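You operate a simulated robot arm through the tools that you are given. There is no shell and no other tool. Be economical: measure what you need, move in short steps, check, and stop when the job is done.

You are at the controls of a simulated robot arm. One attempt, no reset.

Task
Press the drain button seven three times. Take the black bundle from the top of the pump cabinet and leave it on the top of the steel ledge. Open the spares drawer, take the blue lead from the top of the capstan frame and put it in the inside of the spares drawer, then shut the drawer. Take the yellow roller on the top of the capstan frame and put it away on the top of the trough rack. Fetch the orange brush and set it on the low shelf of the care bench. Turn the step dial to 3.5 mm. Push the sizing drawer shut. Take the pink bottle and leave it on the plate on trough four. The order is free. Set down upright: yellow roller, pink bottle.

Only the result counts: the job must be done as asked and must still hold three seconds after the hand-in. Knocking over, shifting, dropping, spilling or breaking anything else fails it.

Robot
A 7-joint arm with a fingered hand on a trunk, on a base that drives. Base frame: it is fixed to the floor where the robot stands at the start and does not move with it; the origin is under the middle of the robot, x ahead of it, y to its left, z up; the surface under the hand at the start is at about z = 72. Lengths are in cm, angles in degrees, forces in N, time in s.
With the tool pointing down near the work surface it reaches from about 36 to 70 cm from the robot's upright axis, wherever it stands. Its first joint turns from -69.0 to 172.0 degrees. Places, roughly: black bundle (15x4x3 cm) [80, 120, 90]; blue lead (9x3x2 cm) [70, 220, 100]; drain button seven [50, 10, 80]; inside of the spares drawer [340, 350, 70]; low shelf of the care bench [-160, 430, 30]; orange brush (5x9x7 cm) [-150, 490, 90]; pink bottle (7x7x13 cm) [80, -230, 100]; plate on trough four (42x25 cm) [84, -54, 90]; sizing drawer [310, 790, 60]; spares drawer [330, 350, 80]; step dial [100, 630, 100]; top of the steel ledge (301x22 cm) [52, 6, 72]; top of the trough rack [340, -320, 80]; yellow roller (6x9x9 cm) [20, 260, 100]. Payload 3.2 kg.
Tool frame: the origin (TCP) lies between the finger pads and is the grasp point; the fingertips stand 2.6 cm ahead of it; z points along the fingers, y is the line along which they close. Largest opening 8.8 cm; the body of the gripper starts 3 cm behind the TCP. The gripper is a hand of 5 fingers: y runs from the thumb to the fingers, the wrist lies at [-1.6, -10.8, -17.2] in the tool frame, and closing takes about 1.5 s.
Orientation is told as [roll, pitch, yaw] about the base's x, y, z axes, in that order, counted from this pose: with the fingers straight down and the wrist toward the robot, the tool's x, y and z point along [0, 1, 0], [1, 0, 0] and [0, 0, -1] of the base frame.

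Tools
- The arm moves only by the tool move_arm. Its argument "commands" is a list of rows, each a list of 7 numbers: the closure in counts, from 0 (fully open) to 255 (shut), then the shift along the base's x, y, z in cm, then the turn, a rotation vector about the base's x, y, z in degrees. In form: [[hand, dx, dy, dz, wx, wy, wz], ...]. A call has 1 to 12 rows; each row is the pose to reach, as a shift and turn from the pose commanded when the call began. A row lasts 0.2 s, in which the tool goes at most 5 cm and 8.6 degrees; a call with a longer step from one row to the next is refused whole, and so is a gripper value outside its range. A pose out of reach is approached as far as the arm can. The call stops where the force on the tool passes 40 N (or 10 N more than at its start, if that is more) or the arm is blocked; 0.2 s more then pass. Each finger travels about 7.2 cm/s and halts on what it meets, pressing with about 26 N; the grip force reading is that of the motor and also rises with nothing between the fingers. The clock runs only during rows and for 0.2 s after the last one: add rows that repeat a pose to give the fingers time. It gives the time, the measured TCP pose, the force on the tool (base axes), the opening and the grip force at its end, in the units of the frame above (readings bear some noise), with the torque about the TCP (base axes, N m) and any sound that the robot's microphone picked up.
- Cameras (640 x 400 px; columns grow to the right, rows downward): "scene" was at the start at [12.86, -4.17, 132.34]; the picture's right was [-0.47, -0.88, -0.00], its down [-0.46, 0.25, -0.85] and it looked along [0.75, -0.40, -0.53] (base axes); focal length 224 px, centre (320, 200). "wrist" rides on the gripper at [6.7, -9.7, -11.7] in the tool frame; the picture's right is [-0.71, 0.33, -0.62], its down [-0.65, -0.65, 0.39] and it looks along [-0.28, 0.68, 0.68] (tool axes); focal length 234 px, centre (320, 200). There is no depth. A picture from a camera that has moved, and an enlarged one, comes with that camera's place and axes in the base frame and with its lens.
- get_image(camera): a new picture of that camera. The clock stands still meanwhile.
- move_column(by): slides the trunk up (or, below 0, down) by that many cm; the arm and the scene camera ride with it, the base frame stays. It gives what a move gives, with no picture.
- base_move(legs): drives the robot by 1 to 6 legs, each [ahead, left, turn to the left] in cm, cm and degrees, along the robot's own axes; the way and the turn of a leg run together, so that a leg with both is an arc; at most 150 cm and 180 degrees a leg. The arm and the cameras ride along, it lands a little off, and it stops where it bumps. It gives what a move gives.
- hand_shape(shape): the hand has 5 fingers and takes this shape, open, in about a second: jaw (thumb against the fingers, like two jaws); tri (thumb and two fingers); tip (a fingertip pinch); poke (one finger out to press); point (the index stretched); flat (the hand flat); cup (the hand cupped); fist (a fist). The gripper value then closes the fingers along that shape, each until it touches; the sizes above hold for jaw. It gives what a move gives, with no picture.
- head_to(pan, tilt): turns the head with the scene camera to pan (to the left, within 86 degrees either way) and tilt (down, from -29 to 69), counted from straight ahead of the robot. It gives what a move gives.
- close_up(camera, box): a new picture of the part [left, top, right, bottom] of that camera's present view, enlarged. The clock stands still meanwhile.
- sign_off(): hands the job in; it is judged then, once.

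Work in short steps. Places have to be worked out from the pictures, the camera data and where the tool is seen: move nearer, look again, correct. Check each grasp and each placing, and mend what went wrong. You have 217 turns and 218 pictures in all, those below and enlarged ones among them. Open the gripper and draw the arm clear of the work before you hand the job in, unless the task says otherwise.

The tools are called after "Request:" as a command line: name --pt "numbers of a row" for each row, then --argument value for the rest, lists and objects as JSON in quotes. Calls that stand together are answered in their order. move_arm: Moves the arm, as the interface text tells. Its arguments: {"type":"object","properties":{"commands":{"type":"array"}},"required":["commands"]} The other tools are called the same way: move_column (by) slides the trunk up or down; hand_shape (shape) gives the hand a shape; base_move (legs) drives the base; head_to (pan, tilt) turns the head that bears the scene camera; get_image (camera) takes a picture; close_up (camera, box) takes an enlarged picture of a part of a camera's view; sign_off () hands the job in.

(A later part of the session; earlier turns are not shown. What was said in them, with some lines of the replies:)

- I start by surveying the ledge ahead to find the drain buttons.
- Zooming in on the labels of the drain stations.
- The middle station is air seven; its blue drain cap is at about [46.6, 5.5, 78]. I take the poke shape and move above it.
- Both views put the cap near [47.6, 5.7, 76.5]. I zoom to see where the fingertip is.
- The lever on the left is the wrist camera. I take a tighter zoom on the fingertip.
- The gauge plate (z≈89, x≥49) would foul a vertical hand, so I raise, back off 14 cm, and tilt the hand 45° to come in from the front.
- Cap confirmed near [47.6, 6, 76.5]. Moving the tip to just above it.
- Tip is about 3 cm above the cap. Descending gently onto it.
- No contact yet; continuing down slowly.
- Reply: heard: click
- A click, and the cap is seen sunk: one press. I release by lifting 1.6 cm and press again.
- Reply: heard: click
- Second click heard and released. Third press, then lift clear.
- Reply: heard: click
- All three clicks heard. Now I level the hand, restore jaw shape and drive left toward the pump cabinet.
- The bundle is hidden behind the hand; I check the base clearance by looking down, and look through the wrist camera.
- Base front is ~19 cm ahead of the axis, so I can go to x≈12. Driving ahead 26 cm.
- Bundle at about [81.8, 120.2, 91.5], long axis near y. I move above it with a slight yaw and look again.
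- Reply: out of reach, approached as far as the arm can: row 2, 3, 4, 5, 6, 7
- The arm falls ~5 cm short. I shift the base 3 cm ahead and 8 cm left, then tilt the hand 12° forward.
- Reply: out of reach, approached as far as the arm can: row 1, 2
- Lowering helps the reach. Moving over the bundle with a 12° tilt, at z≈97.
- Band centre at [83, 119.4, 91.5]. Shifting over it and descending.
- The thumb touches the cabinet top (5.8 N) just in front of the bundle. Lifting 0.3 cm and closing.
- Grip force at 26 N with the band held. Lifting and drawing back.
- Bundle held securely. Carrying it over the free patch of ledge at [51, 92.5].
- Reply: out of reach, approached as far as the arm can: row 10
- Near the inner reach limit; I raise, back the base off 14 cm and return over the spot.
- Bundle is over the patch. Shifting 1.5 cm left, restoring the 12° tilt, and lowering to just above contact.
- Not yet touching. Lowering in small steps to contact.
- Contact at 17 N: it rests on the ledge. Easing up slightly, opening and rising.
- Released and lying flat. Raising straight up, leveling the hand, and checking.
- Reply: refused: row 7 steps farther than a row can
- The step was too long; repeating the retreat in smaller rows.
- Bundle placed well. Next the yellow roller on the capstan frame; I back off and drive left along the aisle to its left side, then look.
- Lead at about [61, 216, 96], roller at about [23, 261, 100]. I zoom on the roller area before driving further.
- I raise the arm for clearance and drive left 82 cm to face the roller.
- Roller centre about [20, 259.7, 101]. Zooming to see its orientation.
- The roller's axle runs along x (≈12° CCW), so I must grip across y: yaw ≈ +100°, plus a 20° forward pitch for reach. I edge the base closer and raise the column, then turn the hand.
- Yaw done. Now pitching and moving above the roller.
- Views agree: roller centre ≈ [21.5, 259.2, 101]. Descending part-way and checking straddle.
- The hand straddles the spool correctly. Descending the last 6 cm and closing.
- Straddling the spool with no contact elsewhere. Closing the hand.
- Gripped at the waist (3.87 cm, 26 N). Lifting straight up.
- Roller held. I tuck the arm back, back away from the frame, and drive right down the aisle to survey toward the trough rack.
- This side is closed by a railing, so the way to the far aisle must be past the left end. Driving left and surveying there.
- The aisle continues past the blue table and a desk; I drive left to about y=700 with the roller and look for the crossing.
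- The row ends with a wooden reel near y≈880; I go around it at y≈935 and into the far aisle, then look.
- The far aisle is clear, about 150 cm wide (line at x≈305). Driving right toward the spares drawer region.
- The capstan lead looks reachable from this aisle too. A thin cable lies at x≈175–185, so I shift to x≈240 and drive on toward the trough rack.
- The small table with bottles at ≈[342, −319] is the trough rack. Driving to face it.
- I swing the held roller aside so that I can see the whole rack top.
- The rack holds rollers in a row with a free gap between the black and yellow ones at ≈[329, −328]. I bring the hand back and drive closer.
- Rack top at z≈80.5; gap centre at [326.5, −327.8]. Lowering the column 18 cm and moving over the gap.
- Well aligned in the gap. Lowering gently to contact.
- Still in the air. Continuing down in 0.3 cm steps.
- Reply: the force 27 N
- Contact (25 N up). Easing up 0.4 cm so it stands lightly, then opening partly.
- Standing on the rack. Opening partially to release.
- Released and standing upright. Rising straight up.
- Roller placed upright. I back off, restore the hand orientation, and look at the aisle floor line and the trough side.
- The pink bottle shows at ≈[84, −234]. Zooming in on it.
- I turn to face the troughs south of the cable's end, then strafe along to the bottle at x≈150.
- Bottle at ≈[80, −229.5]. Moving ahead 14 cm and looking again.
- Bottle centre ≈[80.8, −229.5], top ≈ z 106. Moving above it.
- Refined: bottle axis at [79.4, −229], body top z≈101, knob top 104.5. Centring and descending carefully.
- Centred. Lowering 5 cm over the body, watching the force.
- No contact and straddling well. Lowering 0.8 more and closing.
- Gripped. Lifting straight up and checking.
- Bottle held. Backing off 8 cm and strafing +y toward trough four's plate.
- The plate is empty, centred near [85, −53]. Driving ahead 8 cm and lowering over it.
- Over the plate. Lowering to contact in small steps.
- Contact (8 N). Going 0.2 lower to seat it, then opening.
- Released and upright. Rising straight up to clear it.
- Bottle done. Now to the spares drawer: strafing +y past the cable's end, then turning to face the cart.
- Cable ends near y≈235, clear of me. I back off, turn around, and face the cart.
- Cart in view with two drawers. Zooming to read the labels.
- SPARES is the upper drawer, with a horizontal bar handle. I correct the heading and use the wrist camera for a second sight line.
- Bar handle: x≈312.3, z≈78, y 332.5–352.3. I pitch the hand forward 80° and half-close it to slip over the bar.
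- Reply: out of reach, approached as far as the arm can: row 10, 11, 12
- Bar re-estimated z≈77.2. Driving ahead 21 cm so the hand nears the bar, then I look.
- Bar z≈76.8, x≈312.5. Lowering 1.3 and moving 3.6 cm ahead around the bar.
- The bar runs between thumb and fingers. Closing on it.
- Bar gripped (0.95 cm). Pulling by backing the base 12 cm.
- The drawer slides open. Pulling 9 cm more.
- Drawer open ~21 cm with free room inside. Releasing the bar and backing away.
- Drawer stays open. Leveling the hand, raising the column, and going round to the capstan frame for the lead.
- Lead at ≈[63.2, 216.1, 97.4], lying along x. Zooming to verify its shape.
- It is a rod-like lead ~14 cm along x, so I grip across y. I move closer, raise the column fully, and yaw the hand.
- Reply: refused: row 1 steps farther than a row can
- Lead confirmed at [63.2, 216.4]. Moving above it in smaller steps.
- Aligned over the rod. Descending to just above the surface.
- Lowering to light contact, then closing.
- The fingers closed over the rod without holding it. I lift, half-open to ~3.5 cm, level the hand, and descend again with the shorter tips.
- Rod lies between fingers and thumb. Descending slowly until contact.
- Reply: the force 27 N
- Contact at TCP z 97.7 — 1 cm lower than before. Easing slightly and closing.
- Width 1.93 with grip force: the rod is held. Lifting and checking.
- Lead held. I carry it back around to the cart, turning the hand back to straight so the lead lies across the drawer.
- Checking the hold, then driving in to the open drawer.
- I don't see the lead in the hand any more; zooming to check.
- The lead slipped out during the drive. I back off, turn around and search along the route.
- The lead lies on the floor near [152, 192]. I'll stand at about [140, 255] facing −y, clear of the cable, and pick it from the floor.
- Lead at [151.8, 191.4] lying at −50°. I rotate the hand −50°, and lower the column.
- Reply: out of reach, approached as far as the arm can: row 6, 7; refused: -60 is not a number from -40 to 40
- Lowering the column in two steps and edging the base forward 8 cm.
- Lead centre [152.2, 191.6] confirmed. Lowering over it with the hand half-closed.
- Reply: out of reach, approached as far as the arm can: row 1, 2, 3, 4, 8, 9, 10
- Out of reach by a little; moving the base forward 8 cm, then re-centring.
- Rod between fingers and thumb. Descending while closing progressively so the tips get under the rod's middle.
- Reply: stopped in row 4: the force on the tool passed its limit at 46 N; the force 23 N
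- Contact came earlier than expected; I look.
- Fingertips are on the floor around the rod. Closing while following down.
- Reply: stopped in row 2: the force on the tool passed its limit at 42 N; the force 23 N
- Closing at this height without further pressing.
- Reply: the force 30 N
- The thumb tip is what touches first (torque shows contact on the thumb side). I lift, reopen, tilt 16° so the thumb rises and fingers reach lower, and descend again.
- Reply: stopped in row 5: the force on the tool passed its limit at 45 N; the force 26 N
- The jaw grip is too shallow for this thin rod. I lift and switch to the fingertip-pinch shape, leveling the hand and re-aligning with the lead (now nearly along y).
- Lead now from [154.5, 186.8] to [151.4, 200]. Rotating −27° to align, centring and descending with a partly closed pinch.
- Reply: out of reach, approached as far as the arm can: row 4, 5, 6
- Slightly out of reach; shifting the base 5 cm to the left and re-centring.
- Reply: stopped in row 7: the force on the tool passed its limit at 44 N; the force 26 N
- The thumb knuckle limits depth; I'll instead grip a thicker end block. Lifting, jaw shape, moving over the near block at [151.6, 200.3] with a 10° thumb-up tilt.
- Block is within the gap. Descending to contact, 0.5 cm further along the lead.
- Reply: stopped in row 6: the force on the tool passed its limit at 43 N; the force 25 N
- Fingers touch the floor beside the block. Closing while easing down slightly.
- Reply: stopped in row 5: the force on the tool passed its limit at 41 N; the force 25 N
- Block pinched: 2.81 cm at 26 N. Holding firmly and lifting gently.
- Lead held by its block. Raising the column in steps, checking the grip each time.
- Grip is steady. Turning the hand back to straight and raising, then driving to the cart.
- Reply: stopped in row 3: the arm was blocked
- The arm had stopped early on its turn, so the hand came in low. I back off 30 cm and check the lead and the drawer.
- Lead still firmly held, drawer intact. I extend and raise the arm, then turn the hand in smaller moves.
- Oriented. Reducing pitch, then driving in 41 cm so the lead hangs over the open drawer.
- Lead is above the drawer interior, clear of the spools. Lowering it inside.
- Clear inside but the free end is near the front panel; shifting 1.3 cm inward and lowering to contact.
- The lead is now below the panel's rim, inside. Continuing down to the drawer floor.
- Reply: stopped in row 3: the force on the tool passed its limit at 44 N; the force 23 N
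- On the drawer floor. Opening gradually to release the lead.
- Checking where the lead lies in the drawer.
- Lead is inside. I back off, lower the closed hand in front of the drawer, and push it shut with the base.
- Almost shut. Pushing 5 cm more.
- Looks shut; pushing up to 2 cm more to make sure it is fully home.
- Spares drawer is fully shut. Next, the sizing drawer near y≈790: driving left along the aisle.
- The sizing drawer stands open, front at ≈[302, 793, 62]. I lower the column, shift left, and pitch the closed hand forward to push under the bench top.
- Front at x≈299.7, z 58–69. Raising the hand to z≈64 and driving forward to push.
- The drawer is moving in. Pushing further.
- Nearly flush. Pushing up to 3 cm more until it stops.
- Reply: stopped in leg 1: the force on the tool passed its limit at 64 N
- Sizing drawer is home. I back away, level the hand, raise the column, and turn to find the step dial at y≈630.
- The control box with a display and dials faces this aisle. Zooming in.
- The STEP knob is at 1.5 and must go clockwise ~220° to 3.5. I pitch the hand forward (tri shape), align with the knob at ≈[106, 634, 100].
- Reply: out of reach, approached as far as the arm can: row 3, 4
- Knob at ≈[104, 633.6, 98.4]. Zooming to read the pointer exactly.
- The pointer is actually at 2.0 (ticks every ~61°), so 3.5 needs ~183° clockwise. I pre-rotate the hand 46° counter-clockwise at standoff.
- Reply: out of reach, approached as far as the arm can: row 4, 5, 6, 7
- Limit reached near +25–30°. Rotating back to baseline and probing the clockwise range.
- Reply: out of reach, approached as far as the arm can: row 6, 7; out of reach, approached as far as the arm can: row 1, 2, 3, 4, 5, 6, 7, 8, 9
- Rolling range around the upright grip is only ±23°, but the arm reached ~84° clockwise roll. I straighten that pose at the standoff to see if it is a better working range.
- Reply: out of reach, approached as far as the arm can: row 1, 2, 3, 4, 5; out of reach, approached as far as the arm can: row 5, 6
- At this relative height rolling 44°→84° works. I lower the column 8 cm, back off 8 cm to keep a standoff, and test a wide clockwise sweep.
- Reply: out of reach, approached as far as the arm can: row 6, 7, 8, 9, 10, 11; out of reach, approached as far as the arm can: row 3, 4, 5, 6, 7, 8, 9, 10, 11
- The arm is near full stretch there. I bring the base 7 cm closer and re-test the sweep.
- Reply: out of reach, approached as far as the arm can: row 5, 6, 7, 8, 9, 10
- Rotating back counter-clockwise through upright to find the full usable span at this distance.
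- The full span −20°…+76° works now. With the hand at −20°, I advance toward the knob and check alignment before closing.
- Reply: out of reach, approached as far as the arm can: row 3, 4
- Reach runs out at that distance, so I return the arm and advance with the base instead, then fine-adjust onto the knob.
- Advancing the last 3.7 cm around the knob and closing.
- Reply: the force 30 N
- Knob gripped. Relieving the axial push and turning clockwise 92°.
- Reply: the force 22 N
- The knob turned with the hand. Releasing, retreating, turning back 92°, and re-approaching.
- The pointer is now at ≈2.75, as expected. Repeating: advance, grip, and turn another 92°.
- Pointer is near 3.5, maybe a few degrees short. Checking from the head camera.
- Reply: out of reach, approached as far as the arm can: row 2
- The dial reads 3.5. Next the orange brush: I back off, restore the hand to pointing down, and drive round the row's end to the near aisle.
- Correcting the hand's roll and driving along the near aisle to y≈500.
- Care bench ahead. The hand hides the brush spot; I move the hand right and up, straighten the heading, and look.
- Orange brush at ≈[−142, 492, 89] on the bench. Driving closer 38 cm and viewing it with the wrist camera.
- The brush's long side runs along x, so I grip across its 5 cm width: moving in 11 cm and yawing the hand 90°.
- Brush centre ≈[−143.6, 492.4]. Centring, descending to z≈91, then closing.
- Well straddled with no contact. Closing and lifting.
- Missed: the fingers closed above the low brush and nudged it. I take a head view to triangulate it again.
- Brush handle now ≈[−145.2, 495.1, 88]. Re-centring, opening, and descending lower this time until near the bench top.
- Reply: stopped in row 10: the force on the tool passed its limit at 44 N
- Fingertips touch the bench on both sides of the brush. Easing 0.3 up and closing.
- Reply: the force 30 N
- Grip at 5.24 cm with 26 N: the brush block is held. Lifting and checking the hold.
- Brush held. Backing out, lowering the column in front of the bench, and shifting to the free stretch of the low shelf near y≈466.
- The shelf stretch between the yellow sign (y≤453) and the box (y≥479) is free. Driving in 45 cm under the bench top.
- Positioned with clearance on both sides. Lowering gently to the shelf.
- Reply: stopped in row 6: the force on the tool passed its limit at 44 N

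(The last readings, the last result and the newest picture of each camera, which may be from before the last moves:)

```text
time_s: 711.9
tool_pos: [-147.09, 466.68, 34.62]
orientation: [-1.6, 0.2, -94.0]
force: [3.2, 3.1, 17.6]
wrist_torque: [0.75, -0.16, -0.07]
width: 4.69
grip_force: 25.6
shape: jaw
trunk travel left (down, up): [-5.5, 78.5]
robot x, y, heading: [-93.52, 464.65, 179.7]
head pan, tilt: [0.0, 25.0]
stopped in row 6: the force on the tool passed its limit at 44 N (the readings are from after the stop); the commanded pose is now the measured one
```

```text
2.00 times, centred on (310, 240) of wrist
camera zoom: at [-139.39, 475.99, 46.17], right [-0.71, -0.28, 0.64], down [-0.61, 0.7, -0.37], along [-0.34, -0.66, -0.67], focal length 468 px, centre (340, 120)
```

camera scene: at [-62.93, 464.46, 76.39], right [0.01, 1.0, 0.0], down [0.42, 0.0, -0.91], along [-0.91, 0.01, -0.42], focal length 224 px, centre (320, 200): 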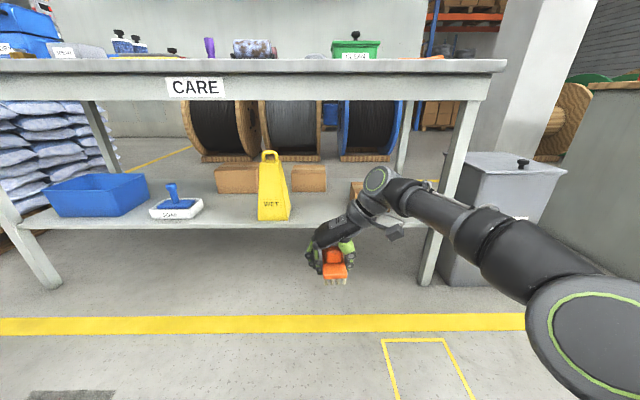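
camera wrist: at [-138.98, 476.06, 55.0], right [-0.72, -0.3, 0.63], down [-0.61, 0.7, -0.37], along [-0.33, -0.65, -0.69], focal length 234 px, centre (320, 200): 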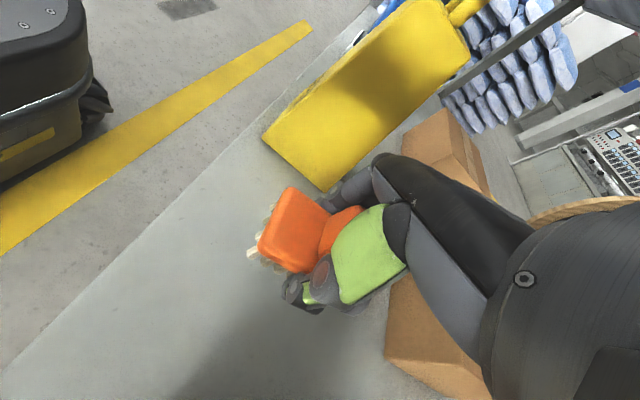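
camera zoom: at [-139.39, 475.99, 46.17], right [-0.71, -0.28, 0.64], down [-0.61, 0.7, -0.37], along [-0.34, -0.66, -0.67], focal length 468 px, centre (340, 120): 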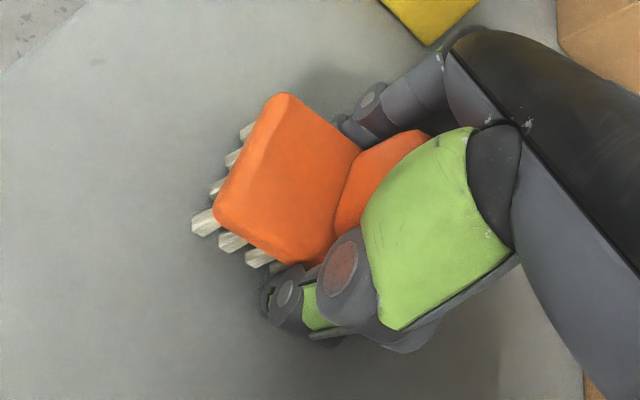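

The hand touches the shelf; the brush is essentially down. Opening slowly.

Request:
move_arm --pt "220 0 0 0.2 0 0 0" --pt "190 0 0 0.2 0 0 0" --pt "160 0 0 0.3 0 0 0" --pt "120 0 0 0.4 0 0 0" --pt "80 0 0 0.5 0 0 0" --pt "40 0 0 0.6 0 0 0" --pt "20 0 0 0.8 0 0 0" --pt "20 0 0 0.8 0 0 0"

Request:
move_arm --pt "20 0 0 2 0 0 0" --pt "20 0 0 4.5 0 0 0" --pt "20 0 0 7 0 0 0" --pt "20 0 0 10 0 0 0"

Request:
close_up --camera "wrist" --box '[180, 140, 440, 340]'

```text
time_s: 713.7
tool_pos: [-147.11, 466.76, 34.93]
orientation: [-1.2, 0.4, -93.9]
force: [0.4, -0.1, -0.1]
wrist_torque: [0.01, 0.01, -0.02]
width: 8.08
grip_force: 0.0
shape: jaw
trunk travel left (down, up): [-5.5, 78.5]
robot x, y, heading: [-93.64, 464.64, 179.7]
head pan, tilt: [0.0, 25.0]
```

```text
time_s: 714.7
tool_pos: [-147.18, 466.72, 45.04]
orientation: [-1.3, 0.3, -93.8]
force: [0.1, -0.2, -0.2]
wrist_torque: [0.02, 0.0, -0.01]
width: 8.11
grip_force: 0.1
shape: jaw
trunk travel left (down, up): [-5.5, 78.5]
robot x, y, heading: [-93.58, 464.47, 179.8]
head pan, tilt: [0.0, 25.0]
```

```text
2.00 times, centred on (310, 240) of wrist
camera zoom: at [-139.57, 476.0, 56.6], right [-0.71, -0.29, 0.64], down [-0.61, 0.7, -0.37], along [-0.34, -0.66, -0.68], focal length 468 px, centre (340, 120)
```

zoom: 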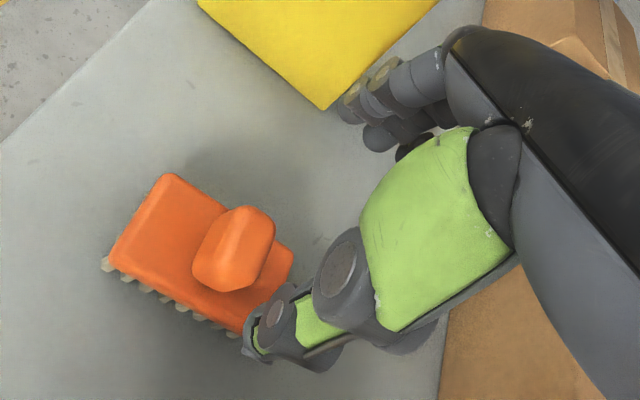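

Brush stands on the shelf. Backing straight out and taking a last look.

Request:
base_move --legs '[[-48, 0, 0]]'

Request:
get_image --camera "scene"

```text
time_s: 717.6
tool_pos: [-99.55, 466.45, 45.06]
orientation: [-1.3, 0.3, -93.7]
force: [0.0, -0.3, -0.9]
wrist_torque: [0.02, 0.0, 0.02]
width: 8.1
grip_force: 0.0
shape: jaw
trunk travel left (down, up): [-5.5, 78.5]
robot x, y, heading: [-46.05, 464.46, 179.6]
head pan, tilt: [0.0, 25.0]
```

```text
8 pictures are left
camera scene: at [-60.4, 464.35, 76.4], right [0.01, 1.0, 0.0], down [0.42, 0.0, -0.91], along [-0.91, 0.01, -0.42], focal length 224 px, centre (320, 200)
```

scene: 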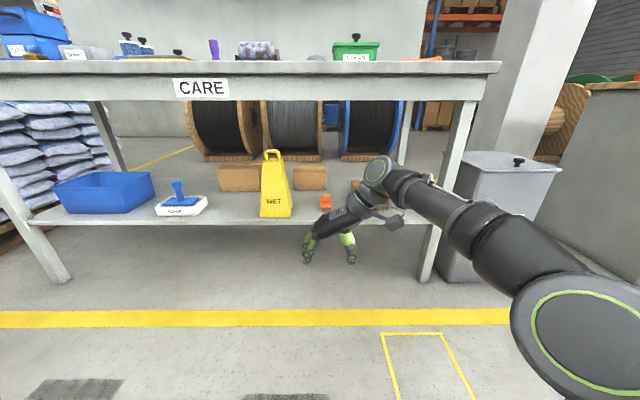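

The brush sits on the low shelf, all else is in place, the hand is open and clear. Handing in.

Request:
sign_off

```text
The job is handed in.
```

I finished all eight tasks and handed the job in; the hand-in gave no verdict.

- **Drain button seven:** pressed three times, with a click heard each time.
- **Black bundle:** lying on the steel ledge.
- **Blue lead:** inside the spares drawer, which is shut. It slipped out of the hand on the way and fell on the floor; I picked it up again.
- **Yellow roller:** standing upright on the trough rack, turned about 90° from the other rollers there.
- **Orange brush:** on the low shelf of the care bench, bristles down. My first try to grip it nudged it a few centimetres on the bench top.
- **Step dial:** reads 3.5 mm.
- **Sizing drawer:** pushed fully shut.
- **Pink bottle:** upright on the plate on trough four.
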